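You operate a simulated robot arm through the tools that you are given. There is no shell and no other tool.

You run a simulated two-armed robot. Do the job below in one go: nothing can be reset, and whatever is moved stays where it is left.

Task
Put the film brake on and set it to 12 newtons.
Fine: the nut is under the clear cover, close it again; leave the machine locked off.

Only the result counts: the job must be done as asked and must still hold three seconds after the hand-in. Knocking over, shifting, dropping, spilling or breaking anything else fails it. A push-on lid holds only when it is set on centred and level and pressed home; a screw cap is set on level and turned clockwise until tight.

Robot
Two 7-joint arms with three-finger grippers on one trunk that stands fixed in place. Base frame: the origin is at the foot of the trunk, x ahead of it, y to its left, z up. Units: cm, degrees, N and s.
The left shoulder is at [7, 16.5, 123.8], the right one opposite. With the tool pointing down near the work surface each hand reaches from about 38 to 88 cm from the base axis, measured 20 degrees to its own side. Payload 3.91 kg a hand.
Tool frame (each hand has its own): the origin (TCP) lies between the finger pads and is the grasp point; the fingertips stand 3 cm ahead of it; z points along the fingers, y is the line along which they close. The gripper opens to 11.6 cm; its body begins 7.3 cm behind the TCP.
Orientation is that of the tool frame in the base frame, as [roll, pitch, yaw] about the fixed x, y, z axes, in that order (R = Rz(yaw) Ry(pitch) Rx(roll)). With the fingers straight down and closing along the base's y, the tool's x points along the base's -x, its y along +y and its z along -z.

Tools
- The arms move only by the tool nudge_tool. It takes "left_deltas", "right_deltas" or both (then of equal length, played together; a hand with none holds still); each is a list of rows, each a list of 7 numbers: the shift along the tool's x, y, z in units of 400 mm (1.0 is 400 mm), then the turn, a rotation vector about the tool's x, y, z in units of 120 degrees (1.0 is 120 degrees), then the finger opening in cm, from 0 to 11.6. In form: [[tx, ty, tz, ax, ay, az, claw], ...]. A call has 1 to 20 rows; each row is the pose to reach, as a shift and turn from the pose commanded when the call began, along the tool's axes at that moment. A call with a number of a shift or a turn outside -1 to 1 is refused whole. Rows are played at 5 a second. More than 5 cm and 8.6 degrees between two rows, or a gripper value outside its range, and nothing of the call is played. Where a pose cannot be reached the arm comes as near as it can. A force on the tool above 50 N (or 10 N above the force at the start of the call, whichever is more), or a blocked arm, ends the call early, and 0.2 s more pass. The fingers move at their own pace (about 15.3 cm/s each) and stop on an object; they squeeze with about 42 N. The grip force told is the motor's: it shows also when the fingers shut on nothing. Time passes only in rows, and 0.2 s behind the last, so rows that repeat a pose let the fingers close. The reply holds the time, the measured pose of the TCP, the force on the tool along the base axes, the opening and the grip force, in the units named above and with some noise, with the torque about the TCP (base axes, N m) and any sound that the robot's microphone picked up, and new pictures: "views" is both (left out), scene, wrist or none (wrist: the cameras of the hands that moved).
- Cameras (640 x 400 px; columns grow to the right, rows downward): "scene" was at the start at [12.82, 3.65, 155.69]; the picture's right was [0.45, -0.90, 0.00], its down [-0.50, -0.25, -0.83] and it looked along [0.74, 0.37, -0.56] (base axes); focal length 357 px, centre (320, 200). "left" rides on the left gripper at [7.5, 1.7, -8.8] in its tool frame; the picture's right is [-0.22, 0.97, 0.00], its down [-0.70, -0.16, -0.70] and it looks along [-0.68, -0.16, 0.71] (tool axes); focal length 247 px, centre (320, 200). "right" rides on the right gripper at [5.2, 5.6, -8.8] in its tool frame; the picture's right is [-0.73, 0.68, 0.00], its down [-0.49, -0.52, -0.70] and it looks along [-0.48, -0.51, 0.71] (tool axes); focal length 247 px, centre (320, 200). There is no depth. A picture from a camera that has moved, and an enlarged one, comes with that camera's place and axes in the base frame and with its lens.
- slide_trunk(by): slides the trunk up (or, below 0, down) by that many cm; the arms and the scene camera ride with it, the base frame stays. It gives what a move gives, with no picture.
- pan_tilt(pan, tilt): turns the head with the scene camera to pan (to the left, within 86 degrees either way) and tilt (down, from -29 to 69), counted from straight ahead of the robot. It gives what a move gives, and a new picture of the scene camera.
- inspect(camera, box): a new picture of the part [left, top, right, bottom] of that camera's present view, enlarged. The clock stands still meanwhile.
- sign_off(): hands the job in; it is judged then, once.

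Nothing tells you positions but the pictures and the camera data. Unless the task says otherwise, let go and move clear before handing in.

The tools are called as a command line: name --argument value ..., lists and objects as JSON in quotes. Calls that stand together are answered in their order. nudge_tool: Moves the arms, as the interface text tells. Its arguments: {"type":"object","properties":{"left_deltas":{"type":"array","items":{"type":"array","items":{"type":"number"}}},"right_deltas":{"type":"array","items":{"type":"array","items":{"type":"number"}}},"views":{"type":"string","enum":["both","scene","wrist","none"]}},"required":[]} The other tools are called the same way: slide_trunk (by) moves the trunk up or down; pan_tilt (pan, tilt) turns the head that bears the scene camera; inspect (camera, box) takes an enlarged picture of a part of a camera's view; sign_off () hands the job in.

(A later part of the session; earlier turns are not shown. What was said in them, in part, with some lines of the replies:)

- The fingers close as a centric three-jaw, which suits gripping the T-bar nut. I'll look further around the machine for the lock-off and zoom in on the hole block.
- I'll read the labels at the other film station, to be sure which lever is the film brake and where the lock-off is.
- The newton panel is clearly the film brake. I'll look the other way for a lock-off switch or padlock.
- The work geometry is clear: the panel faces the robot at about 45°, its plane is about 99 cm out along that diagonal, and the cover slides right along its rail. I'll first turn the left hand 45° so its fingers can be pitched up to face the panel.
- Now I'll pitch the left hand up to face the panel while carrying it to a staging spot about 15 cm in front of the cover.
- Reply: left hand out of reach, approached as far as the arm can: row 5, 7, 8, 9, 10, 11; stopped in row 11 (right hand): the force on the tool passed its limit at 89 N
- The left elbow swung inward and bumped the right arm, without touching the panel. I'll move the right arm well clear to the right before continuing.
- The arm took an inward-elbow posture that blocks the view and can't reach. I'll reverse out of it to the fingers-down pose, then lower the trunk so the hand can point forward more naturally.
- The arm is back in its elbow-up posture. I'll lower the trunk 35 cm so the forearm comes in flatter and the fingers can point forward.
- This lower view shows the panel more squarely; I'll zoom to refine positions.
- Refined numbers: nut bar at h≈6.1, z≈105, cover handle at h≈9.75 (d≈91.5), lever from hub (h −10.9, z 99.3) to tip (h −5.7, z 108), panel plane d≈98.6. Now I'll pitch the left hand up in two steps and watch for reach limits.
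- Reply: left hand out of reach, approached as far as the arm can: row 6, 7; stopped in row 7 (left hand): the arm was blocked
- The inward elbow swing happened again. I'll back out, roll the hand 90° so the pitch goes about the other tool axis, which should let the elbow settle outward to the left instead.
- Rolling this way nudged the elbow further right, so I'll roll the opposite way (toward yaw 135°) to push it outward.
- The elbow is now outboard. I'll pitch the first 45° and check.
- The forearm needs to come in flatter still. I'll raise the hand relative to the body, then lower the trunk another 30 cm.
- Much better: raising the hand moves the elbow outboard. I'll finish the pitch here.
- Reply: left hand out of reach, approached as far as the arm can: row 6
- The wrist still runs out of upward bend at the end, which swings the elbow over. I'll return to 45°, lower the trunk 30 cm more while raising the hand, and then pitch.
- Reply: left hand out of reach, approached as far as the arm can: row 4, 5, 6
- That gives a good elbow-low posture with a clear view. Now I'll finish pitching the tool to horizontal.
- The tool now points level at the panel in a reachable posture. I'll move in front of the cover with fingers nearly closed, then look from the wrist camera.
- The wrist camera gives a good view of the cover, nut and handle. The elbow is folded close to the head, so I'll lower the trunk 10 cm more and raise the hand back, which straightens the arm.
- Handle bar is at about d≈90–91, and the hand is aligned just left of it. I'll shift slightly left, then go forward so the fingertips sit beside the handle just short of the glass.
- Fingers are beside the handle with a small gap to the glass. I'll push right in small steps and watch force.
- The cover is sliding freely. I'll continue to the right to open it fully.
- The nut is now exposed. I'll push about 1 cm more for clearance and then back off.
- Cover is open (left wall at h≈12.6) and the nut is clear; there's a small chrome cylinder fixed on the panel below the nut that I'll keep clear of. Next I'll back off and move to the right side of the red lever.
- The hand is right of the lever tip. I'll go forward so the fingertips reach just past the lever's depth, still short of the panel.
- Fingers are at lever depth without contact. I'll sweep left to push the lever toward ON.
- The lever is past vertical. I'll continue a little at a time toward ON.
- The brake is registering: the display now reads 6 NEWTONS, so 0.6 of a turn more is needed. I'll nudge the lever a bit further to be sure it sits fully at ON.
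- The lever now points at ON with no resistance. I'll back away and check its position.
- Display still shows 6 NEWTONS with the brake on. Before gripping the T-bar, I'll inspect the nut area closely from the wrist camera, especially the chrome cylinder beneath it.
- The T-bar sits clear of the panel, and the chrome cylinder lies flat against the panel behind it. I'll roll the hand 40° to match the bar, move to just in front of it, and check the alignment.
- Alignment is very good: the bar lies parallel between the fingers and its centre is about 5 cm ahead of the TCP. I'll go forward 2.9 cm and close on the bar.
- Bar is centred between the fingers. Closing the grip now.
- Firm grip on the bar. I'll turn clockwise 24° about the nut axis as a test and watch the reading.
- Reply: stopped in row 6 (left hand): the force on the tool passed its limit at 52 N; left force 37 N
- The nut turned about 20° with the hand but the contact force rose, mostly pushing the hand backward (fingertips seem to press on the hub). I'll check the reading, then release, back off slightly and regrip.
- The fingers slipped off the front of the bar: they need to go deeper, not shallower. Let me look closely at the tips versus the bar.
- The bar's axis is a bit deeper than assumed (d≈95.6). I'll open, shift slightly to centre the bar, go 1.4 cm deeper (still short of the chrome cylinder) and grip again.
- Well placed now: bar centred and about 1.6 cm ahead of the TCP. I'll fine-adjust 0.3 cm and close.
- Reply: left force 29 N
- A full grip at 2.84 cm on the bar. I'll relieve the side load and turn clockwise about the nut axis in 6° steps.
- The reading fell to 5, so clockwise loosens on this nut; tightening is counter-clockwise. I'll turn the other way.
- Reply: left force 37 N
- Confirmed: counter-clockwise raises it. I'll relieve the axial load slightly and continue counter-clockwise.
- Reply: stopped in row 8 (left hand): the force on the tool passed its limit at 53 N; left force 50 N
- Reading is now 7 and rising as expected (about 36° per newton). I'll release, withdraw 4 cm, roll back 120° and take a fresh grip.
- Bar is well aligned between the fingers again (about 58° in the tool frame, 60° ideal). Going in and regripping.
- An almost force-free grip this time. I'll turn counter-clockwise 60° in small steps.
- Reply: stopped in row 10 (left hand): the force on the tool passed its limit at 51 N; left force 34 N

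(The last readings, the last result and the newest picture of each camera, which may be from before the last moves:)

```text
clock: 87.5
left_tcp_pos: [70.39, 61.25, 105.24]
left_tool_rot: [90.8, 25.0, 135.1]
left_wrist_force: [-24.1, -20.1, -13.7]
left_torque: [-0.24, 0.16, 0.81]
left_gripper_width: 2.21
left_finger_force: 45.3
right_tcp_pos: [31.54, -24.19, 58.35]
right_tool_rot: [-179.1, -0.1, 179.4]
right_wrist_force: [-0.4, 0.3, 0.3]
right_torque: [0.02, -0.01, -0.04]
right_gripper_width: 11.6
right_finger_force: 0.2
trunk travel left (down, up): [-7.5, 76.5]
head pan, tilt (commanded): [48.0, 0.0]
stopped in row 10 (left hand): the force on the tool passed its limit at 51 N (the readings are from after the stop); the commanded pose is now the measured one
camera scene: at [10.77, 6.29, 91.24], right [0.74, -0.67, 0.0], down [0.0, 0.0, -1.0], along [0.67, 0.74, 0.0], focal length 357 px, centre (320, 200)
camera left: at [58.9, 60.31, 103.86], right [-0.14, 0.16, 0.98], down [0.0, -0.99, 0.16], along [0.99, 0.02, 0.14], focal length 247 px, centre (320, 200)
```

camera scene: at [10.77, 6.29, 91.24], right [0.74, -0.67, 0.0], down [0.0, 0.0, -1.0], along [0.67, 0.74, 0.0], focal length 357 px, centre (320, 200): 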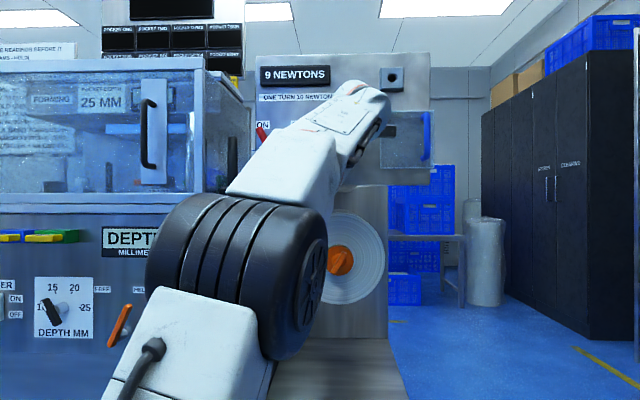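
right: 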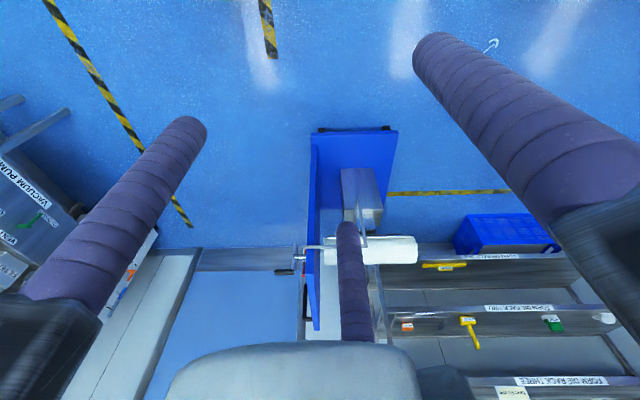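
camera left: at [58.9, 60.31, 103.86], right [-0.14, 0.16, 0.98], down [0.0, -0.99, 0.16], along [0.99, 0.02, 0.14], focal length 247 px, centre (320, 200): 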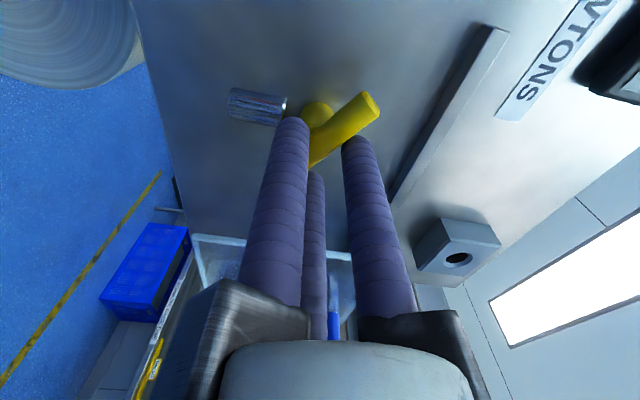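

Reading 9 now, but the fingertips are creeping outward when squeezing. I'll release, back off, roll back 60°, and next time use a looser straddle grip slightly deeper.

nudge_tool --left_deltas '[[0, 0, 0, 0, 0, 0, 4], [0, 0, 0, 0, 0, 0, 6], [0, 0, -0.05, 0, 0, 0, 6], [0, 0, -0.09, 0, 0, 0, 6], [0.003, -0.001, -0.09, 0, 0, 0.0625, 6], [0.006, -0.002, -0.09, 0, 0, 0.125, 6], [0.009, -0.003, -0.09, 0, 0, 0.1875, 6], [0.012, -0.004, -0.09, 0, 0, 0.25, 6], [0.015, -0.005, -0.09, 0, 0, 0.3125, 6], [0.018, -0.006, -0.09, 0, 0, 0.375, 6], [0.0207, -0.006, -0.09, 0, 0, 0.4375, 6], [0.0207, -0.006, -0.09, 0, 0, 0.5, 6], [0.0207, -0.006, -0.09, 0, 0, 0.5, 6]]' --views "both"

```text
clock: 90.3
left_tcp_pos: [67.62, 59.32, 104.65]
left_tool_rot: [90.9, -35.0, 134.3]
left_wrist_force: [0.9, -0.2, -0.3]
left_torque: [0.02, 0.02, 0.0]
left_gripper_width: 6.0
left_finger_force: 0.0
right_tcp_pos: [31.53, -24.17, 58.4]
right_tool_rot: [-178.9, -0.2, 179.4]
right_wrist_force: [0.2, -0.9, -0.5]
right_torque: [0.01, 0.01, 0.01]
right_gripper_width: 11.6
right_finger_force: 0.1
trunk travel left (down, up): [-7.5, 76.5]
head pan, tilt (commanded): [48.0, 0.0]
camera scene: at [10.91, 6.38, 91.2], right [0.74, -0.67, 0.0], down [0.0, 0.0, -1.0], along [0.67, 0.74, 0.0], focal length 357 px, centre (320, 200)
camera left: at [57.84, 56.76, 110.41], right [0.53, -0.52, 0.67], down [-0.17, -0.84, -0.52], along [0.83, 0.17, -0.53], focal length 247 px, centre (320, 200)
```

scene: 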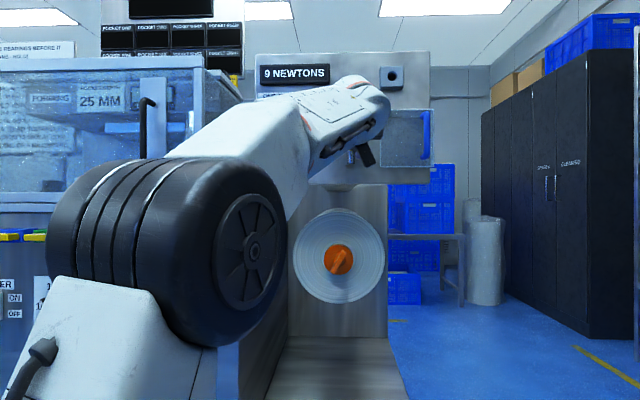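
left: 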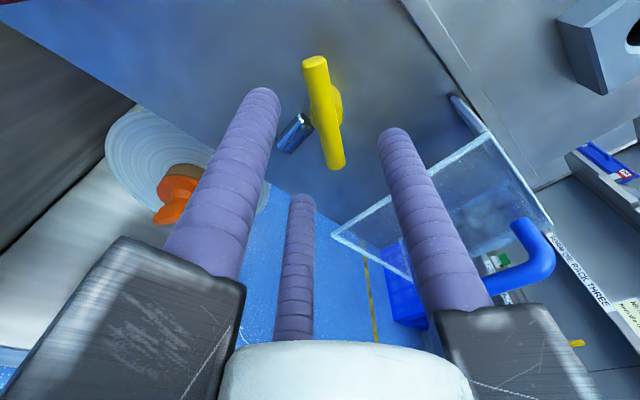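

Bar is nicely parallel and centred. I'll move in 4.2 cm and set the fingers to a snug 2.9 cm straddle rather than a squeeze.

nudge_tool --left_deltas '[[0.004, 0.001, 0.03, 0, 0, 0, 6], [0.004, 0.001, 0.06, 0, 0, 0, 6], [0.004, 0.001, 0.09, 0, 0, 0, 6], [0.004, 0.001, 0.105, 0, 0, 0, 6], [0.004, 0.001, 0.105, 0, 0, 0, 5], [0.004, 0.001, 0.105, 0, 0, 0, 4], [0.004, 0.001, 0.105, 0, 0, 0, 3.2], [0.004, 0.001, 0.105, 0, 0, 0, 2.9], [0.004, 0.001, 0.105, 0, 0, 0, 2.9]]' --views "wrist"

```text
clock: 92.3
left_tcp_pos: [70.47, 62.43, 104.7]
left_tool_rot: [90.8, -34.9, 134.2]
left_wrist_force: [-0.2, 0.4, 0.1]
left_torque: [-0.03, 0.0, -0.01]
left_gripper_width: 2.95
left_finger_force: 1.5
right_tcp_pos: [31.47, -24.06, 58.43]
right_tool_rot: [-178.9, -0.2, 179.2]
right_wrist_force: [0.5, 0.3, -0.2]
right_torque: [0.0, 0.03, -0.01]
right_gripper_width: 11.58
right_finger_force: 0.0
trunk travel left (down, up): [-7.5, 76.5]
head pan, tilt (commanded): [48.0, 0.0]
camera left: at [60.74, 59.77, 110.55], right [0.53, -0.52, 0.67], down [-0.16, -0.84, -0.52], along [0.83, 0.16, -0.53], focal length 247 px, centre (320, 200)
```

left: 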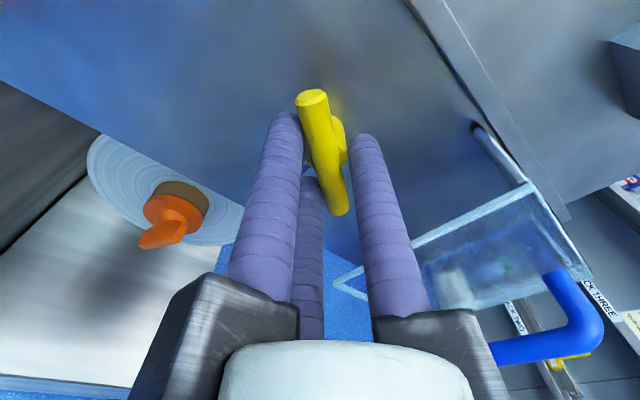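

Snug with essentially no force. I'll turn counter-clockwise 60° around the nut axis.

nudge_tool --left_deltas '[[-0.0012, -0.0002, 0, 0, 0, -0.05, 2.8], [-0.0024, -0.0003, 0, 0, 0, -0.1, 2.8], [-0.0036, -0.0002, 0, 0, 0, -0.15, 2.8], [-0.0048, 0, 0, 0, 0, -0.2, 2.8], [-0.006, 0.0003, 0, 0, 0, -0.25, 2.8], [-0.0071, 0.0007, 0, 0, 0, -0.3, 2.8], [-0.0082, 0.0012, 0, 0, 0, -0.35, 2.8], [-0.0092, 0.0019, 0, 0, 0, -0.4, 2.8], [-0.0101, 0.0026, 0, 0, 0, -0.45, 2.8], [-0.011, 0.0035, 0, 0, 0, -0.5, 2.8]]' --views "both"

```text
clock: 94.5
left_tcp_pos: [70.77, 62.17, 104.6]
left_tool_rot: [90.8, 25.2, 135.2]
left_wrist_force: [-1.4, -0.2, 6.5]
left_torque: [0.1, -0.1, 0.01]
left_gripper_width: 3.08
left_finger_force: 2.9
right_tcp_pos: [31.52, -24.15, 58.39]
right_tool_rot: [-178.9, -0.2, 179.3]
right_wrist_force: [0.1, -0.9, 0.4]
right_torque: [-0.02, 0.0, -0.02]
right_gripper_width: 11.59
right_finger_force: 0.1
trunk travel left (down, up): [-7.5, 76.5]
head pan, tilt (commanded): [48.0, 0.0]
camera scene: at [10.82, 6.33, 91.2], right [0.74, -0.67, 0.0], down [0.0, 0.0, -1.0], along [0.67, 0.74, 0.0], focal length 357 px, centre (320, 200)
camera left: at [59.21, 61.13, 103.08], right [-0.14, 0.16, 0.98], down [0.0, -0.99, 0.16], along [0.99, 0.02, 0.14], focal length 247 px, centre (320, 200)
```

scene: 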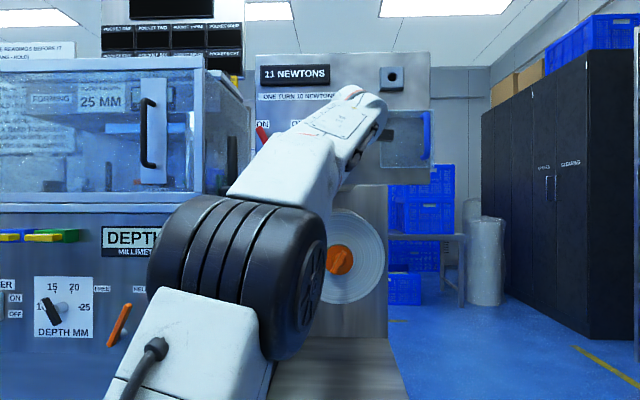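
left: 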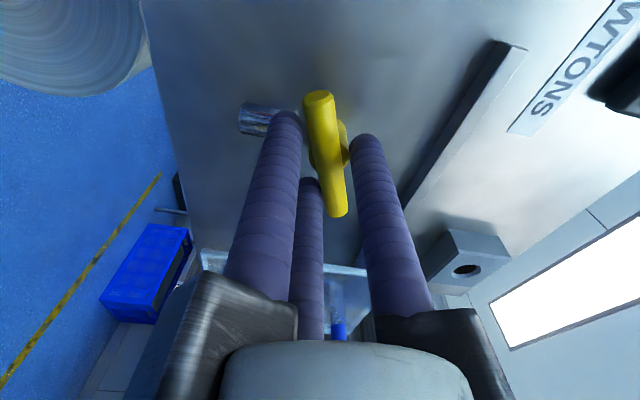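

Reading 11 with low force. I'll continue in smaller increments to find exactly where it changes to 12.

nudge_tool --left_deltas '[[-0.0012, -0.0002, 0, 0, 0, -0.05, 2.8], [-0.0024, -0.0003, 0, 0, 0, -0.1, 2.8], [-0.0036, -0.0002, 0, 0, 0, -0.15, 2.8], [-0.0036, -0.0002, 0, 0, 0, -0.15, 2.8]]' --views "scene"

```text
clock: 95.5
left_tcp_pos: [70.86, 62.06, 104.52]
left_tool_rot: [91.0, 43.3, 135.5]
left_wrist_force: [-1.5, 4.6, 6.4]
left_torque: [0.1, -0.1, 0.02]
left_gripper_width: 3.15
left_finger_force: 3.7
right_tcp_pos: [31.6, -24.09, 58.43]
right_tool_rot: [-178.8, -0.2, 179.4]
right_wrist_force: [0.6, -0.5, 0.3]
right_torque: [-0.02, 0.0, 0.0]
right_gripper_width: 11.63
right_finger_force: 0.0
trunk travel left (down, up): [-7.5, 76.5]
head pan, tilt (commanded): [48.0, 0.0]
camera scene: at [10.84, 6.4, 91.2], right [0.74, -0.67, 0.0], down [0.0, 0.0, -1.0], along [0.67, 0.74, 0.0], focal length 357 px, centre (320, 200)
```

scene: 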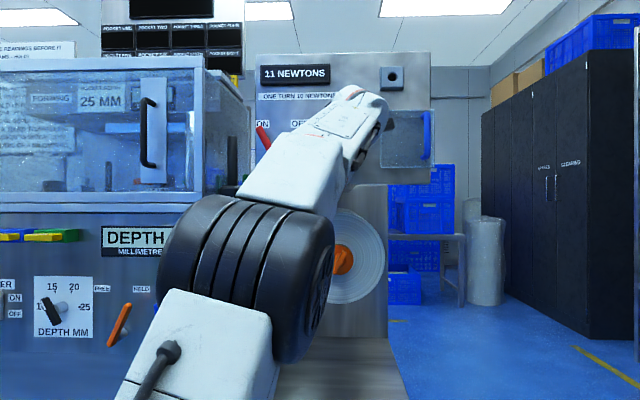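

nudge_tool --left_deltas '[[-0.0012, -0.0002, 0, 0, 0, -0.05, 2.8], [-0.0012, -0.0002, 0, 0, 0, -0.05, 2.8]]' --views "scene"

nudge_tool --left_deltas '[[-0.0012, -0.0002, 0, 0, 0, -0.05, 2.8], [-0.0012, -0.0002, 0, 0, 0, -0.05, 2.8]]' --views "scene"

```text
clock: 96.1
left_tcp_pos: [70.96, 62.12, 104.49]
left_tool_rot: [91.2, 49.1, 135.7]
left_wrist_force: [-3.9, 5.6, 4.0]
left_torque: [-0.01, -0.02, 0.12]
left_gripper_width: 3.18
left_finger_force: 4.0
right_tcp_pos: [31.53, -24.02, 58.38]
right_tool_rot: [-178.9, -0.2, 179.3]
right_wrist_force: [-0.4, 0.7, -0.1]
right_torque: [0.02, -0.02, -0.01]
right_gripper_width: 11.6
right_finger_force: 0.0
trunk travel left (down, up): [-7.5, 76.5]
head pan, tilt (commanded): [48.0, 0.0]
camera scene: at [10.83, 6.42, 91.2], right [0.74, -0.67, 0.0], down [0.0, 0.0, -1.0], along [0.67, 0.74, 0.0], focal length 357 px, centre (320, 200)
```

scene: 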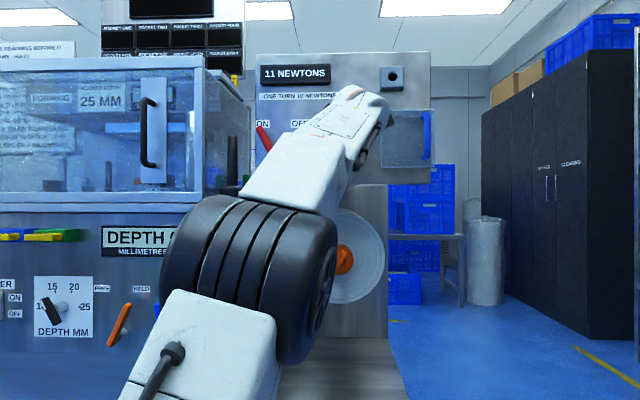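

```text
clock: 96.7
left_tcp_pos: [70.94, 61.96, 104.67]
left_tool_rot: [91.4, 55.3, 135.9]
left_wrist_force: [-6.2, 3.4, 0.9]
left_torque: [-0.04, -0.06, 0.17]
left_gripper_width: 3.11
left_finger_force: 3.2
right_tcp_pos: [31.55, -24.07, 58.29]
right_tool_rot: [-178.9, -0.2, 179.4]
right_wrist_force: [-0.4, 0.1, 0.2]
right_torque: [-0.01, 0.0, 0.0]
right_gripper_width: 11.62
right_finger_force: 0.0
trunk travel left (down, up): [-7.5, 76.5]
head pan, tilt (commanded): [48.0, 0.0]
camera scene: at [10.81, 6.42, 91.2], right [0.74, -0.67, 0.0], down [0.0, 0.0, -1.0], along [0.67, 0.74, 0.0], focal length 357 px, centre (320, 200)
```

scene: 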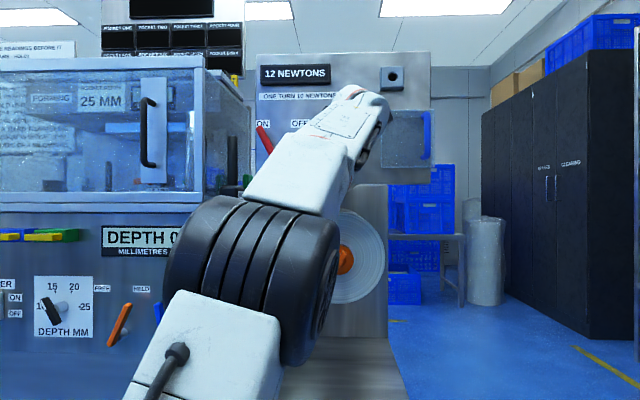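

The display just changed to 12 (between roll −49° and −55°). I'll check the bar angle to place it mid-range.

inspect --camera "left" --box '[200, 40, 440, 240]'

inspect --camera "scene" --box '[240, 50, 440, 190]'

```text
2.00 times, centred on (320, 140) of left
camera zoom: at [60.63, 59.69, 99.61], right [-0.47, 0.48, 0.74], down [-0.12, -0.86, 0.49], along [0.88, 0.14, 0.46], focal length 494 px, centre (320, 320)
```

zoom: 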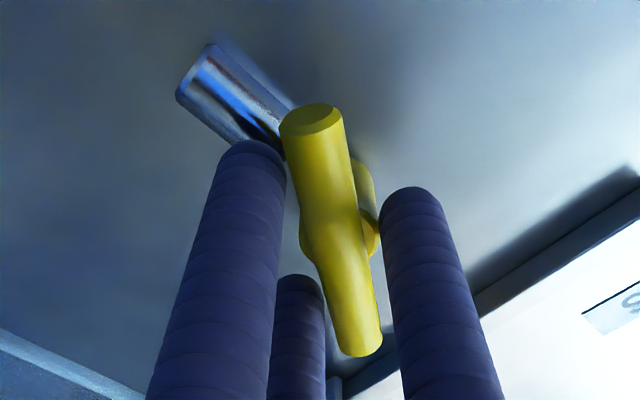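

```text
2.86 times, centred on (340, 120) of scene
camera zoom: at [10.81, 6.42, 91.2], right [0.74, -0.67, 0.0], down [0.0, 0.0, -1.0], along [0.67, 0.74, 0.0], focal length 1021 px, centre (263, 429)
```

zoom: 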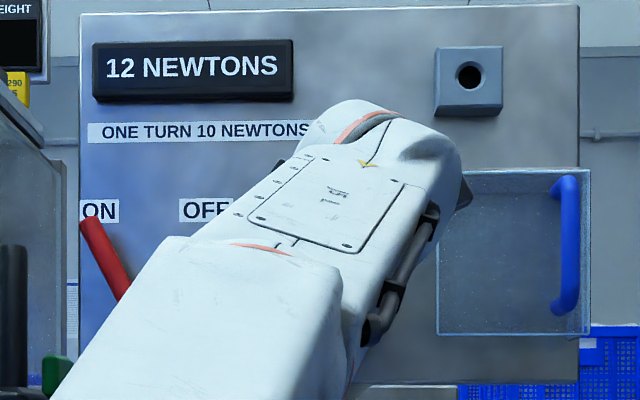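

The reading has just entered 12, so I'll advance about 12° further to sit well inside 12 rather than on its edge.

nudge_tool --left_deltas '[[-0.0012, -0.0002, 0, 0, 0, -0.052, 2.8], [-0.0024, -0.0003, 0, 0, 0, -0.104, 2.8], [-0.0024, -0.0003, 0, 0, 0, -0.104, 2.8]]' --views "both"

inspect --camera "left" --box '[200, 40, 440, 240]'

```text
clock: 97.5
left_tcp_pos: [70.84, 61.83, 104.78]
left_tool_rot: [92.0, 67.7, 136.5]
left_wrist_force: [-4.7, 4.1, 2.4]
left_torque: [0.02, -0.05, 0.16]
left_gripper_width: 3.15
left_finger_force: 3.2
right_tcp_pos: [31.57, -24.11, 58.3]
right_tool_rot: [-178.8, -0.2, 179.3]
right_wrist_force: [-0.2, -0.2, 1.0]
right_torque: [0.02, -0.03, 0.0]
right_gripper_width: 11.62
right_finger_force: 0.0
trunk travel left (down, up): [-7.5, 76.5]
head pan, tilt (commanded): [48.0, 0.0]
camera scene: at [10.83, 6.41, 91.2], right [0.74, -0.67, 0.0], down [0.0, 0.0, -1.0], along [0.67, 0.74, 0.0], focal length 357 px, centre (320, 200)
camera left: at [61.55, 58.71, 98.62], right [-0.57, 0.58, 0.58], down [-0.2, -0.78, 0.59], along [0.8, 0.22, 0.56], focal length 247 px, centre (320, 200)
```

scene: 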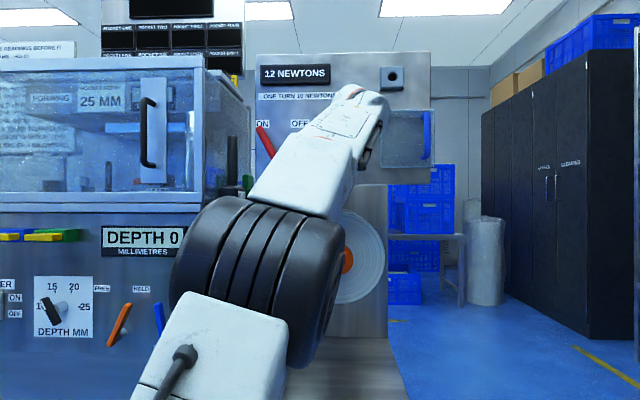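
left: 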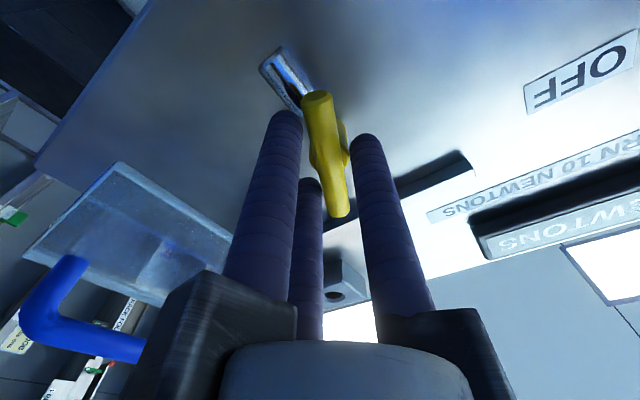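

```text
2.00 times, centred on (320, 140) of left
camera zoom: at [61.55, 58.71, 98.62], right [-0.57, 0.58, 0.58], down [-0.2, -0.78, 0.59], along [0.8, 0.22, 0.56], focal length 494 px, centre (320, 320)
```

zoom: 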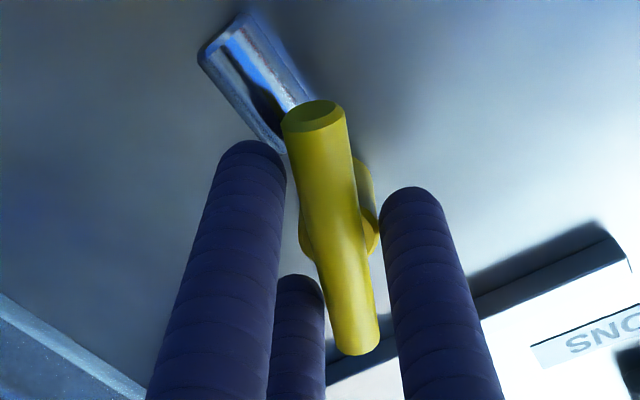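

Reading steady at 12. I'll open the fingers and withdraw straight back, then confirm the reading holds.

nudge_tool --left_deltas '[[0, 0, 0, 0, 0, 0, 4], [0, 0, 0, 0, 0, 0, 6], [0, 0, -0.05, 0, 0, 0, 6], [0, 0, -0.12, 0, 0, 0, 6], [0, 0, -0.2, 0, 0, 0, 6], [0, 0, -0.24, 0, 0, 0, 6], [0, 0, -0.24, 0, 0, 0, 6]]' --views "both"

inspect --camera "scene" --box '[240, 50, 440, 190]'

inspect --camera "left" --box '[180, 0, 460, 200]'

```text
clock: 99.1
left_tcp_pos: [64.32, 55.3, 104.95]
left_tool_rot: [92.0, 67.5, 136.7]
left_wrist_force: [0.8, 0.3, 0.0]
left_torque: [0.01, 0.01, -0.02]
left_gripper_width: 6.0
left_finger_force: 0.0
right_tcp_pos: [31.54, -24.03, 58.16]
right_tool_rot: [-178.9, -0.2, 179.2]
right_wrist_force: [0.2, 0.0, 0.3]
right_torque: [-0.01, -0.01, -0.01]
right_gripper_width: 11.59
right_finger_force: 0.2
trunk travel left (down, up): [-7.5, 76.5]
head pan, tilt (commanded): [48.0, 0.0]
camera scene: at [10.91, 6.38, 91.19], right [0.74, -0.67, 0.0], down [0.0, 0.0, -1.0], along [0.67, 0.74, 0.0], focal length 357 px, centre (320, 200)
camera left: at [54.85, 52.06, 98.77], right [-0.57, 0.58, 0.58], down [-0.2, -0.78, 0.59], along [0.8, 0.22, 0.56], focal length 247 px, centre (320, 200)
```

scene: 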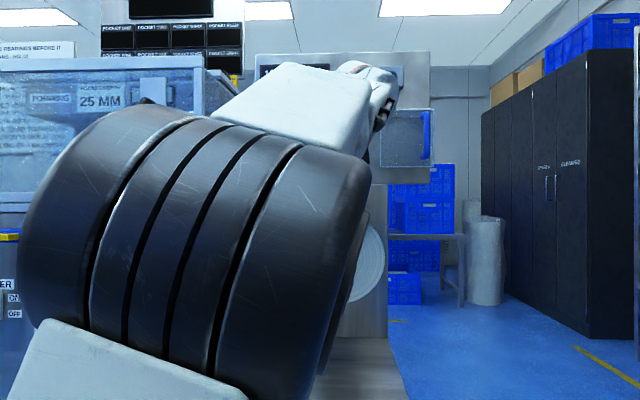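
left: 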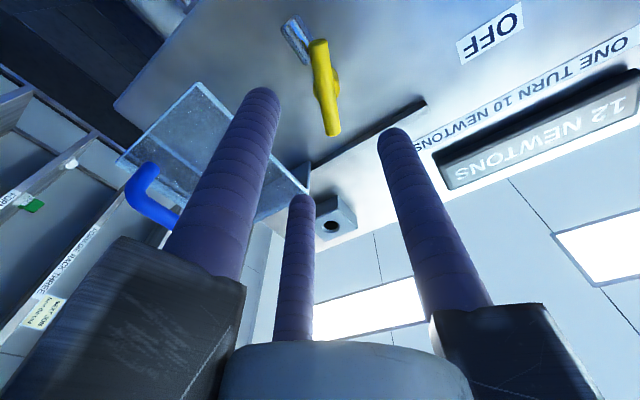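

```text
2.86 times, centred on (340, 120) of scene
camera zoom: at [10.91, 6.38, 91.19], right [0.74, -0.67, 0.0], down [0.0, 0.0, -1.0], along [0.67, 0.74, 0.0], focal length 1021 px, centre (263, 429)
```

zoom: 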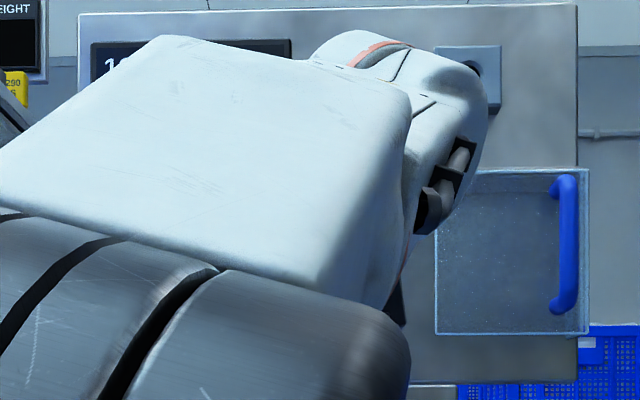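

```text
2.00 times, centred on (320, 100) of left
camera zoom: at [54.85, 52.06, 98.77], right [-0.57, 0.58, 0.58], down [-0.2, -0.78, 0.59], along [0.8, 0.22, 0.56], focal length 494 px, centre (320, 400)
```

zoom: 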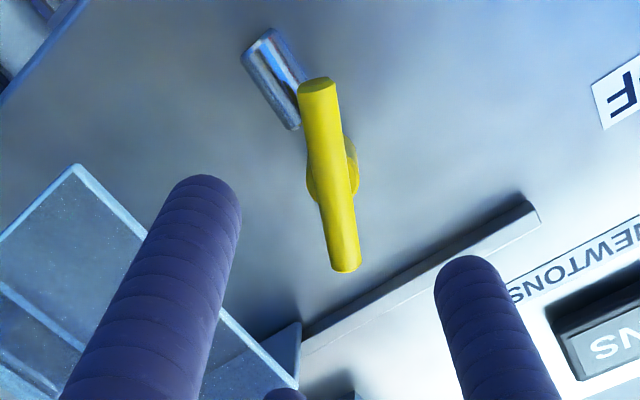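

The wrist camera shows "12 NEWTONS" still holding and the nut released. Now I'll go to the cover handle with the fingers rolled so they straddle its vertical bar.

nudge_tool --left_deltas '[[-0.0405, -0.096, 0, 0, 0, -0.0458, 5], [-0.081, -0.1925, 0, 0, 0, -0.0917, 5], [-0.1215, -0.289, 0, 0, 0, -0.1375, 5], [-0.162, -0.385, 0, 0, 0, -0.1833, 5], [-0.162, -0.385, 0, 0, 0, -0.1833, 5]]' --views "both"

```text
clock: 100.3
left_tcp_pos: [75.89, 43.55, 104.82]
left_tool_rot: [153.1, 89.0, -162.1]
left_wrist_force: [0.0, -0.2, 0.0]
left_torque: [0.01, 0.01, 0.01]
left_gripper_width: 5.0
left_finger_force: 0.1
right_tcp_pos: [31.49, -24.12, 58.27]
right_tool_rot: [-178.9, -0.2, 179.4]
right_wrist_force: [-0.4, 0.7, 0.4]
right_torque: [0.01, 0.03, 0.03]
right_gripper_width: 11.59
right_finger_force: 0.0
trunk travel left (down, up): [-7.5, 76.5]
head pan, tilt (commanded): [48.0, 0.0]
camera scene: at [10.91, 6.37, 91.2], right [0.74, -0.67, 0.0], down [0.0, 0.0, -1.0], along [0.67, 0.74, 0.0], focal length 357 px, centre (320, 200)
camera left: at [68.3, 38.47, 97.51], right [-0.68, 0.69, 0.23], down [-0.37, -0.6, 0.7], along [0.63, 0.4, 0.67], focal length 247 px, centre (320, 200)
```

scene: 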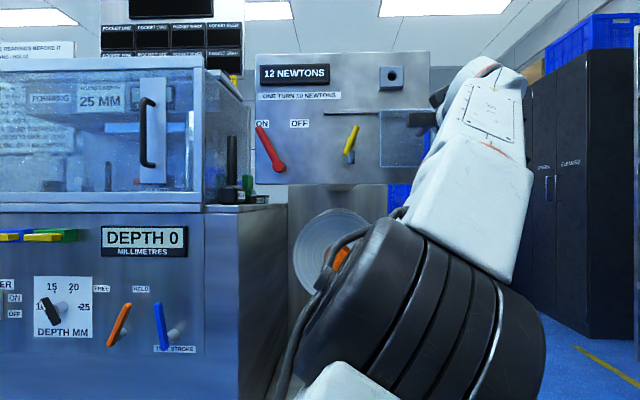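
left: 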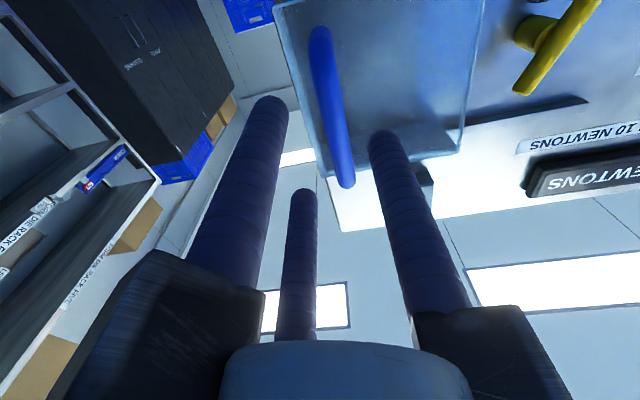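

Display reads 12, lever is at ON, and the handle lies between the fingers. I'll zoom to verify and then move forward to straddle the handle.

inspect --camera "scene" --box '[240, 50, 440, 190]'

nudge_tool --left_deltas '[[0, 0, 0.04, 0, 0, 0, 5], [0, 0, 0.08, 0, 0, 0, 5], [0, 0, 0.119, 0, 0, 0, 5], [0, 0, 0.119, 0, 0, 0, 5]]' --views "wrist"

```text
2.86 times, centred on (340, 120) of scene
camera zoom: at [10.91, 6.37, 91.2], right [0.74, -0.67, 0.0], down [0.0, 0.0, -1.0], along [0.67, 0.74, 0.0], focal length 1021 px, centre (263, 429)
```

zoom: 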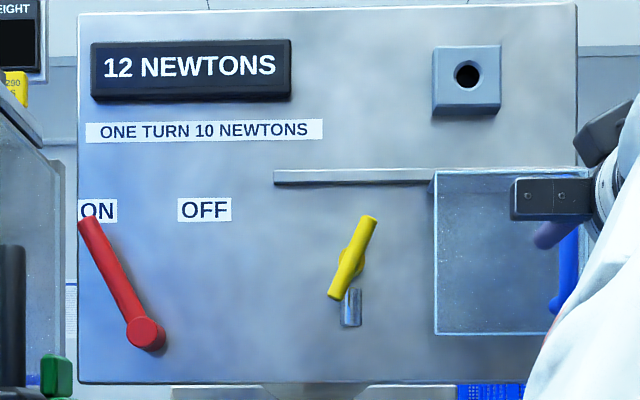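

```text
clock: 101.3
left_tcp_pos: [79.01, 46.7, 104.76]
left_tool_rot: [149.9, 89.1, -165.3]
left_wrist_force: [-0.4, -0.4, -0.2]
left_torque: [0.03, -0.01, -0.05]
left_gripper_width: 5.01
left_finger_force: 0.1
left hand out of reach, approached as far as the arm can: row 3, 4
right_tcp_pos: [31.57, -24.14, 58.26]
right_tool_rot: [-178.9, -0.2, 179.3]
right_wrist_force: [-1.4, 0.3, -0.5]
right_torque: [0.0, 0.0, -0.02]
right_gripper_width: 11.62
right_finger_force: 0.0
trunk travel left (down, up): [-7.5, 76.5]
head pan, tilt (commanded): [48.0, 0.0]
camera left: at [71.42, 41.73, 97.35], right [-0.68, 0.69, 0.23], down [-0.37, -0.6, 0.7], along [0.63, 0.39, 0.67], focal length 247 px, centre (320, 200)
```

left: 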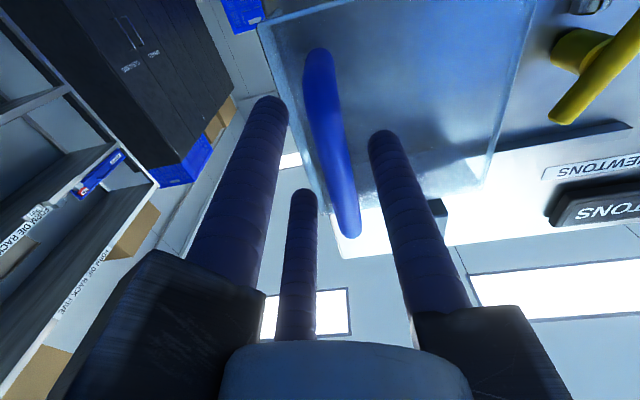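

The straddle is in place (tips past the handle bar, short of the glass). I'll slide the cover left to close it.

nudge_tool --left_deltas '[[0, 0.03, 0, 0, 0, 0, 5], [0, 0.06, 0, 0, 0, 0, 5], [0, 0.09, 0, 0, 0, 0, 5], [0, 0.12, 0, 0, 0, 0, 5], [0, 0.15, 0, 0, 0, 0, 5], [0, 0.18, 0, 0, 0, 0, 5], [0, 0.21, 0, 0, 0, 0, 5], [0, 0.24, 0, 0, 0, 0, 5]]' --views "both"

```text
clock: 103.1
left_tcp_pos: [72.09, 53.47, 104.54]
left_tool_rot: [148.8, 89.0, -166.4]
left_wrist_force: [-0.3, -1.4, -0.4]
left_torque: [-0.01, -0.02, 0.0]
left_gripper_width: 5.03
left_finger_force: 0.4
right_tcp_pos: [31.52, -24.1, 58.3]
right_tool_rot: [-178.9, -0.1, 179.2]
right_wrist_force: [-0.5, -0.4, 0.1]
right_torque: [0.0, 0.06, 0.01]
right_gripper_width: 11.6
right_finger_force: 0.1
trunk travel left (down, up): [-7.5, 76.5]
head pan, tilt (commanded): [48.0, 0.0]
camera scene: at [10.92, 6.37, 91.19], right [0.74, -0.67, 0.0], down [0.0, 0.0, -1.0], along [0.67, 0.74, 0.0], focal length 357 px, centre (320, 200)
camera left: at [64.5, 48.47, 97.3], right [-0.68, 0.69, 0.23], down [-0.37, -0.6, 0.7], along [0.63, 0.39, 0.67], focal length 247 px, centre (320, 200)
```

scene: 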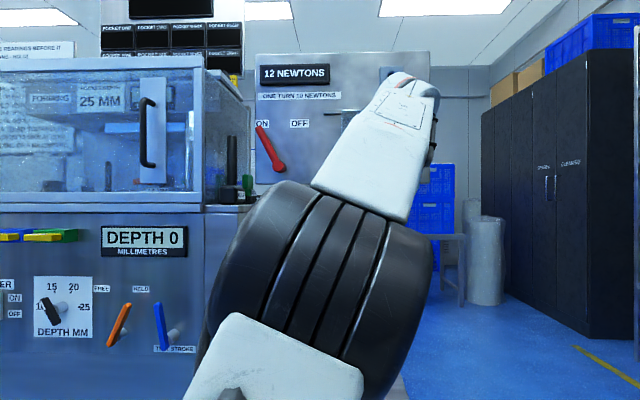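
left: 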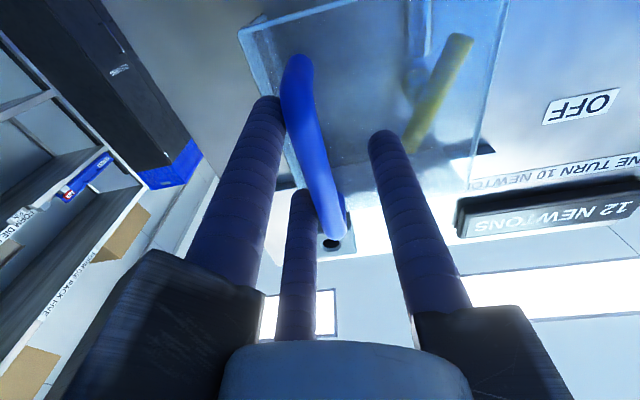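

The cover is sliding back over the nut with no resistance. I'll push the remaining distance gently until it seats.

nudge_tool --left_deltas '[[0, 0.018, 0, 0, 0, 0, 5], [0, 0.036, 0, 0, 0, 0, 5], [0, 0.054, 0, 0, 0, 0, 5], [0, 0.07, 0, 0, 0, 0, 5], [0, 0.085, 0, 0, 0, 0, 5]]' --views "both"

```text
clock: 104.3
left_tcp_pos: [69.82, 55.93, 104.73]
left_tool_rot: [150.1, 89.1, -165.2]
left_wrist_force: [0.8, -0.9, -0.7]
left_torque: [-0.01, -0.05, 0.01]
left_gripper_width: 5.07
left_finger_force: 0.3
right_tcp_pos: [31.64, -24.05, 58.27]
right_tool_rot: [-178.9, -0.2, 179.3]
right_wrist_force: [-0.2, -0.2, 0.1]
right_torque: [0.02, -0.01, 0.0]
right_gripper_width: 11.61
right_finger_force: 0.0
trunk travel left (down, up): [-7.5, 76.5]
head pan, tilt (commanded): [48.0, 0.0]
camera scene: at [10.92, 6.37, 91.19], right [0.74, -0.67, 0.0], down [0.0, 0.0, -1.0], along [0.67, 0.74, 0.0], focal length 357 px, centre (320, 200)
camera left: at [62.24, 50.91, 97.5], right [-0.68, 0.69, 0.23], down [-0.37, -0.6, 0.7], along [0.63, 0.39, 0.67], focal length 247 px, centre (320, 200)
```

scene: 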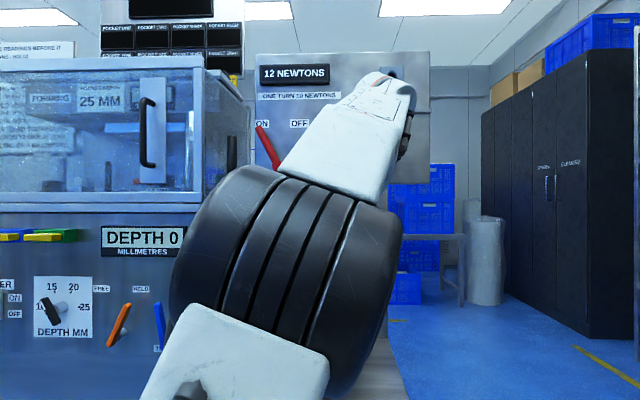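
left: 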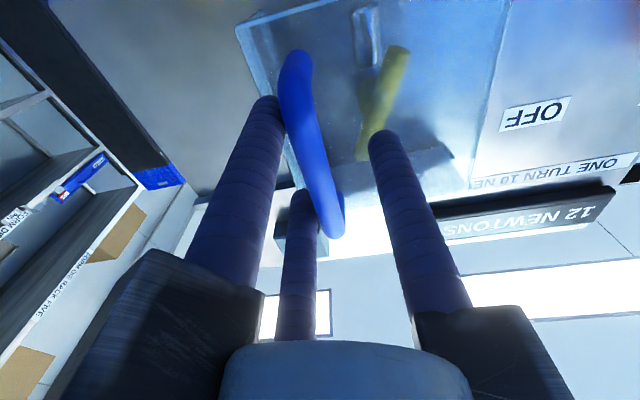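

nudge_tool --left_deltas '[[0, 0.006, 0, 0, 0, 0, 5], [0, 0.012, 0, 0, 0, 0, 5], [0, 0.018, 0, 0, 0, 0, 5]]' --views "wrist"

```text
clock: 105.1
left_tcp_pos: [69.34, 56.21, 104.8]
left_tool_rot: [143.4, 89.1, -172.1]
left_wrist_force: [8.2, -4.8, 2.2]
left_torque: [-0.17, -0.27, -0.06]
left_gripper_width: 5.1
left_finger_force: 1.0
right_tcp_pos: [31.61, -24.22, 58.3]
right_tool_rot: [-179.0, -0.3, 179.3]
right_wrist_force: [0.1, -0.4, -0.9]
right_torque: [0.01, 0.0, -0.01]
right_gripper_width: 11.59
right_finger_force: 0.1
trunk travel left (down, up): [-7.5, 76.5]
head pan, tilt (commanded): [48.0, 0.0]
camera left: at [61.84, 51.14, 97.46], right [-0.68, 0.69, 0.23], down [-0.38, -0.6, 0.7], along [0.63, 0.39, 0.67], focal length 247 px, centre (320, 200)
```

left: 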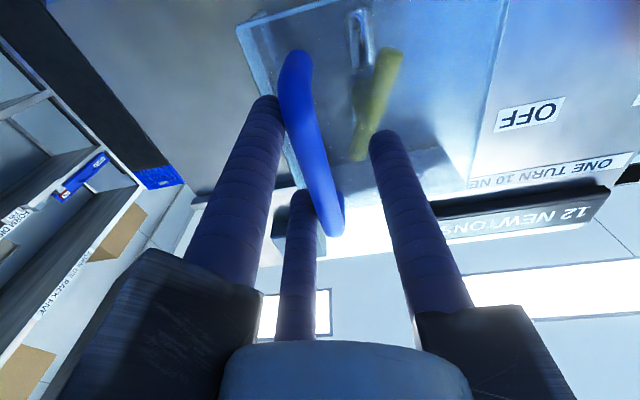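

Resistance has appeared (about 9 N), so the cover is at its closed stop. I'll press a touch more to seat it, then back off.

nudge_tool --left_deltas '[[0, 0.006, 0, 0, 0, 0, 5], [0, 0.01, 0, 0, 0, 0, 5], [0, 0.01, 0, 0, 0, 0, 5]]' --views "none"

```text
clock: 105.9
left_tcp_pos: [69.22, 56.2, 104.93]
left_tool_rot: [136.0, 89.2, -179.5]
left_wrist_force: [23.0, -17.2, 7.8]
left_torque: [-0.63, -0.73, -0.2]
left_gripper_width: 5.34
left_finger_force: 3.6
right_tcp_pos: [31.56, -24.3, 58.15]
right_tool_rot: [-179.0, -0.2, 179.2]
right_wrist_force: [-0.2, 0.4, 0.0]
right_torque: [0.02, -0.01, -0.04]
right_gripper_width: 11.59
right_finger_force: 0.1
trunk travel left (down, up): [-7.5, 76.5]
head pan, tilt (commanded): [48.0, 0.0]
```

The cover is firmly against its closed stop. I'll centre the fingers around the handle without touching it and withdraw straight back.

nudge_tool --left_deltas '[[0, -0.018, 0, 0, 0, 0, 5], [0, -0.034, 0, 0, 0, 0, 5], [0, -0.034, -0.04, 0, 0, 0, 5], [0, -0.034, -0.12, 0, 0, 0, 5], [0, -0.034, -0.2, 0, 0, 0, 5], [0, -0.034, -0.2, 0, 0, 0, 5]]' --views "both"

```text
clock: 107.3
left_tcp_pos: [64.15, 50.3, 104.79]
left_tool_rot: [150.3, 89.1, -164.9]
left_wrist_force: [-0.1, 0.4, -0.1]
left_torque: [-0.04, 0.03, -0.01]
left_gripper_width: 5.01
left_finger_force: 0.0
right_tcp_pos: [31.61, -24.07, 58.3]
right_tool_rot: [-178.9, -0.1, 179.3]
right_wrist_force: [0.1, 0.6, 0.3]
right_torque: [0.01, -0.03, 0.0]
right_gripper_width: 11.6
right_finger_force: 0.1
trunk travel left (down, up): [-7.5, 76.5]
head pan, tilt (commanded): [48.0, 0.0]
camera scene: at [10.9, 6.37, 91.2], right [0.74, -0.67, 0.0], down [0.0, 0.0, -1.0], along [0.67, 0.74, 0.0], focal length 357 px, centre (320, 200)
camera left: at [56.62, 45.12, 97.56], right [-0.68, 0.69, 0.23], down [-0.37, -0.6, 0.7], along [0.63, 0.39, 0.67], focal length 247 px, centre (320, 200)
```

scene: 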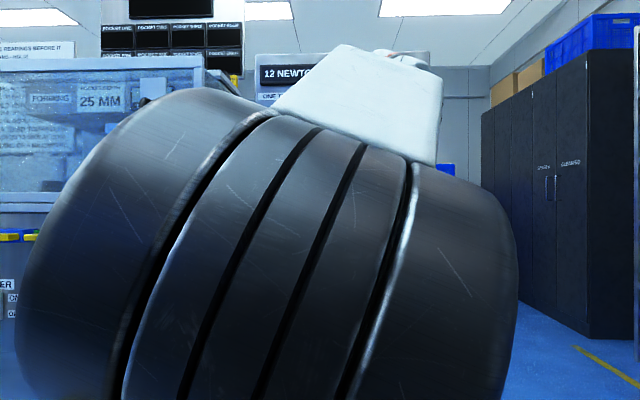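
left: 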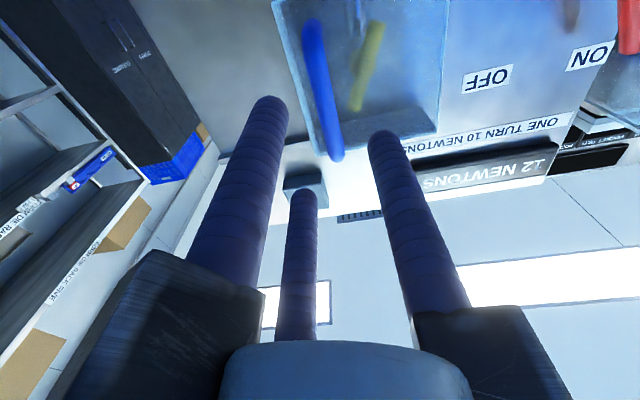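

The cover looks closed and the display still reads 12. I'll move the arm aside to get a clear view of the whole panel.

nudge_tool --left_deltas '[[0, -0.1, 0, 0, 0, 0, 5], [0, -0.2, 0, 0, 0, 0, 5], [0, -0.3, 0, 0, 0, 0, 5], [0, -0.4, 0, 0, 0, 0, 5], [0, -0.45, 0, 0, 0, 0, 5]]' --views "both"

inspect --camera "scene" --box '[240, 50, 440, 190]'

```text
clock: 108.5
left_tcp_pos: [76.81, 37.1, 104.57]
left_tool_rot: [150.0, 89.1, -165.3]
left_wrist_force: [0.2, -0.1, 0.6]
left_torque: [0.0, -0.02, 0.0]
left_gripper_width: 4.99
left_finger_force: 0.0
right_tcp_pos: [31.53, -24.2, 58.31]
right_tool_rot: [-178.8, -0.2, 179.3]
right_wrist_force: [0.2, 1.0, -0.6]
right_torque: [0.02, -0.02, 0.01]
right_gripper_width: 11.62
right_finger_force: 0.0
trunk travel left (down, up): [-7.5, 76.5]
head pan, tilt (commanded): [48.0, 0.0]
camera scene: at [10.92, 6.38, 91.19], right [0.74, -0.67, 0.0], down [0.0, 0.0, -1.0], along [0.67, 0.74, 0.0], focal length 357 px, centre (320, 200)
camera left: at [69.26, 32.07, 97.25], right [-0.68, 0.69, 0.23], down [-0.37, -0.6, 0.7], along [0.63, 0.39, 0.67], focal length 247 px, centre (320, 200)
```

scene: 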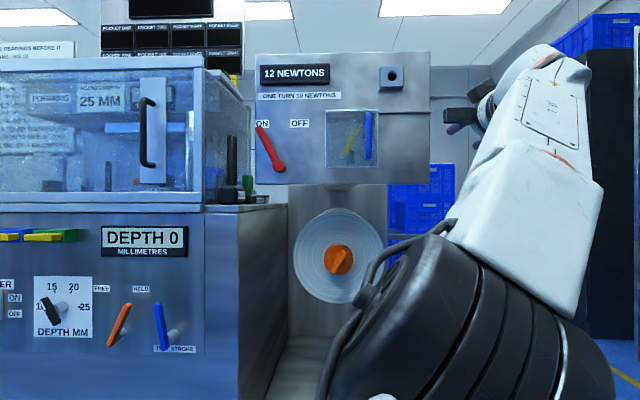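
left: 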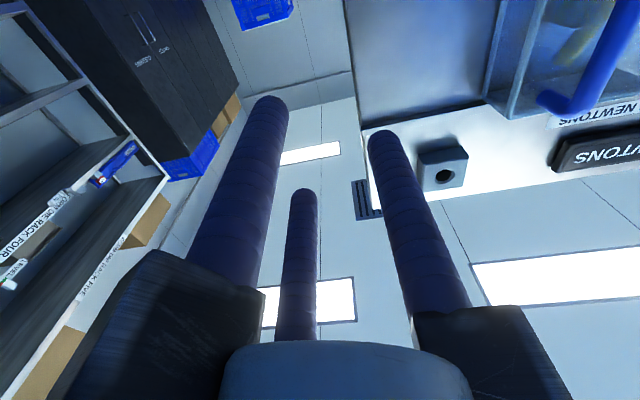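

```text
2.86 times, centred on (340, 120) of scene
camera zoom: at [10.92, 6.38, 91.19], right [0.74, -0.67, 0.0], down [0.0, 0.0, -1.0], along [0.67, 0.74, 0.0], focal length 1021 px, centre (263, 429)
```

zoom: 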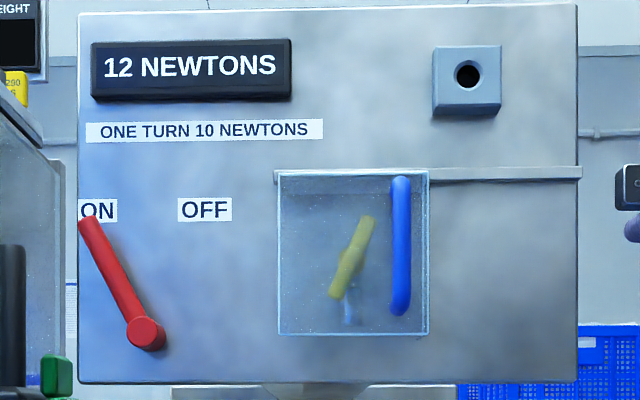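

The panel is as wanted: lever at ON, display 12, cover closed to the rail's left end. Before handing in, I'll take a last look around for any lock-off device, and check nothing was disturbed.

pan_tilt --pan 75 --tilt 5

pan_tilt --pan 86 --tilt 10

```text
clock: 109.4
left_tcp_pos: [76.77, 37.18, 104.51]
left_tool_rot: [148.9, 89.1, -166.4]
left_wrist_force: [-0.2, 0.5, 0.3]
left_torque: [0.0, -0.02, 0.01]
left_gripper_width: 5.01
left_finger_force: 0.1
right_tcp_pos: [31.59, -24.07, 58.23]
right_tool_rot: [-178.9, -0.3, 179.3]
right_wrist_force: [0.3, -0.1, 0.1]
right_torque: [-0.01, 0.0, 0.0]
right_gripper_width: 11.62
right_finger_force: 0.1
trunk travel left (down, up): [-7.5, 76.5]
head pan, tilt (commanded): [75.0, 5.0]
camera scene: at [7.27, 8.55, 90.4], right [0.97, -0.26, 0.0], down [-0.02, -0.08, -1.0], along [0.26, 0.96, -0.09], focal length 357 px, centre (320, 200)
```

scene: 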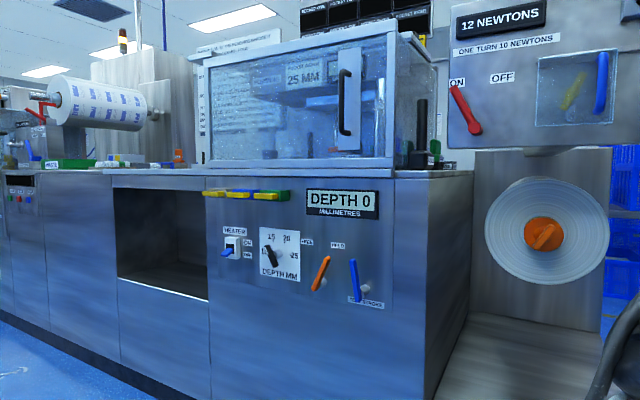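

```text
clock: 110.1
left_tcp_pos: [76.91, 37.19, 104.62]
left_tool_rot: [148.6, 89.1, -166.6]
left_wrist_force: [-0.2, -0.3, -0.9]
left_torque: [-0.01, 0.01, 0.0]
left_gripper_width: 5.01
left_finger_force: 0.0
right_tcp_pos: [31.6, -24.09, 58.33]
right_tool_rot: [-178.9, -0.2, 179.3]
right_wrist_force: [0.9, -0.1, 1.1]
right_torque: [0.02, 0.0, 0.06]
right_gripper_width: 11.61
right_finger_force: 0.1
trunk travel left (down, up): [-7.5, 76.5]
head pan, tilt (commanded): [85.9, 10.0]
camera scene: at [5.55, 8.96, 89.6], right [1.0, -0.07, 0.0], down [-0.01, -0.17, -0.98], along [0.07, 0.98, -0.17], focal length 357 px, centre (320, 200)
```

scene: 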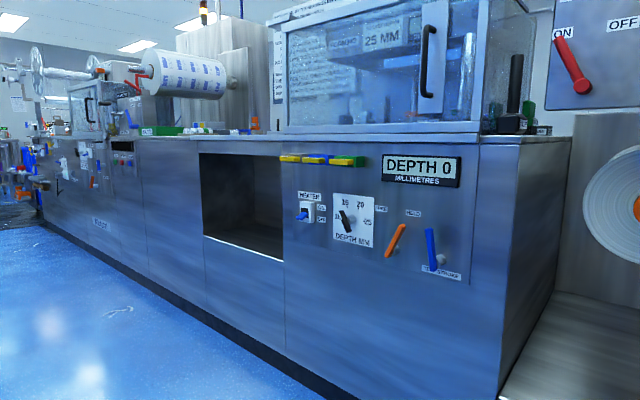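

inspect --camera "scene" --box '[280, 140, 480, 290]'

inspect --camera "scene" --box '[0, 40, 160, 220]'

pan_tilt --pan -40 --tilt 5

```text
2.67 times, centred on (380, 215) of scene
camera zoom: at [5.55, 8.96, 89.6], right [1.0, -0.07, 0.0], down [-0.01, -0.17, -0.98], along [0.07, 0.98, -0.17], focal length 953 px, centre (160, 160)
```

zoom: 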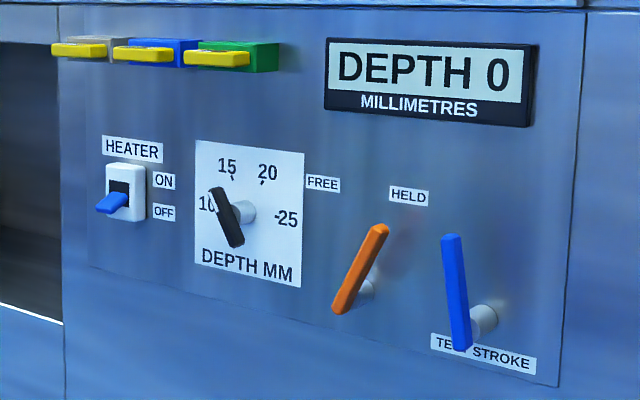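

```text
2.22 times, centred on (80, 130) of scene
camera zoom: at [5.55, 8.96, 89.6], right [1.0, -0.07, 0.0], down [-0.01, -0.17, -0.98], along [0.07, 0.98, -0.17], focal length 794 px, centre (853, 356)
```

zoom: 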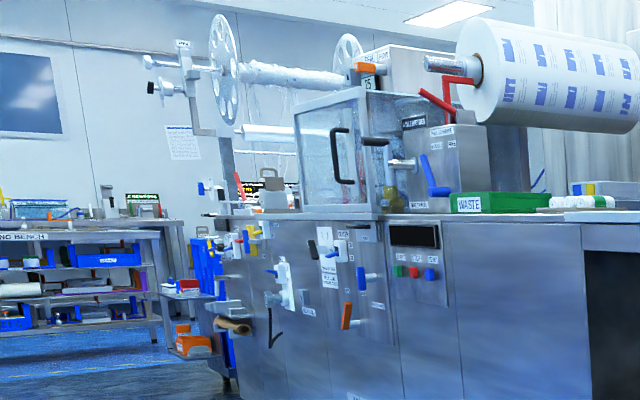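

```text
clock: 112.2
left_tcp_pos: [76.78, 37.31, 104.62]
left_tool_rot: [148.6, 89.1, -166.5]
left_wrist_force: [-0.4, -0.3, 0.2]
left_torque: [0.02, -0.02, -0.01]
left_gripper_width: 4.99
left_finger_force: 0.1
right_tcp_pos: [31.49, -24.27, 58.26]
right_tool_rot: [-178.9, -0.3, 179.4]
right_wrist_force: [0.0, 0.4, -0.1]
right_torque: [-0.02, 0.03, 0.04]
right_gripper_width: 11.61
right_finger_force: 0.1
trunk travel left (down, up): [-7.5, 76.5]
head pan, tilt (commanded): [-40.0, 5.0]
camera scene: at [11.93, -6.21, 90.4], right [-0.64, -0.77, 0.0], down [-0.07, 0.06, -1.0], along [0.76, -0.64, -0.09], focal length 357 px, centre (320, 200)
```

scene: 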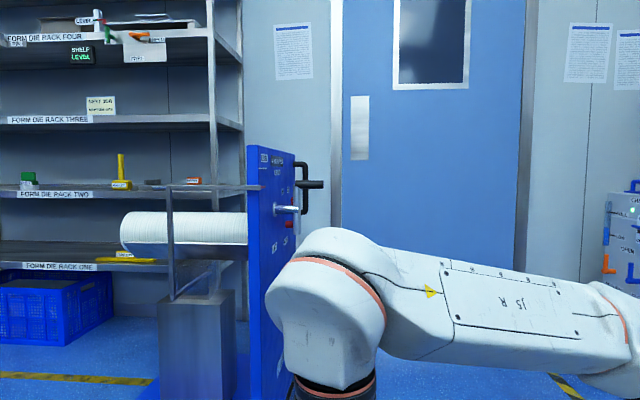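

Everything checks out: lever at ON, display at 12 NEWTONS, clear cover closed, hands clear, and none of the machine's other controls, including anything locking it off, has been touched. I'm handing in.

sign_off

```text
The job is handed in.
```

The film brake is on and set to 12 newtons, with the clear cover closed again over the nut. I handed the job in with both hands clear.

- **Brake:** the red lever points at ON. The display read 6 NEWTONS as soon as it was on.
- **Setting:** on this nut, counter-clockwise raises the reading. I turned it until it showed 12, then about 12° further so it sits inside that reading rather than on its edge. It still read 12 NEWTONS after I let go and closed the cover.
- **Cover:** I slid it left until it met firm resistance at its closed stop.
- **Locked off:** I found no lock-off switch or padlock in view, so I couldn't confirm that state directly. I touched only the lever, the nut and the cover.

While I was positioning the left arm, its elbow bumped the right arm once, at 89 N. I saw nothing knocked over, and the mallet and brush beside the panel are still in place.
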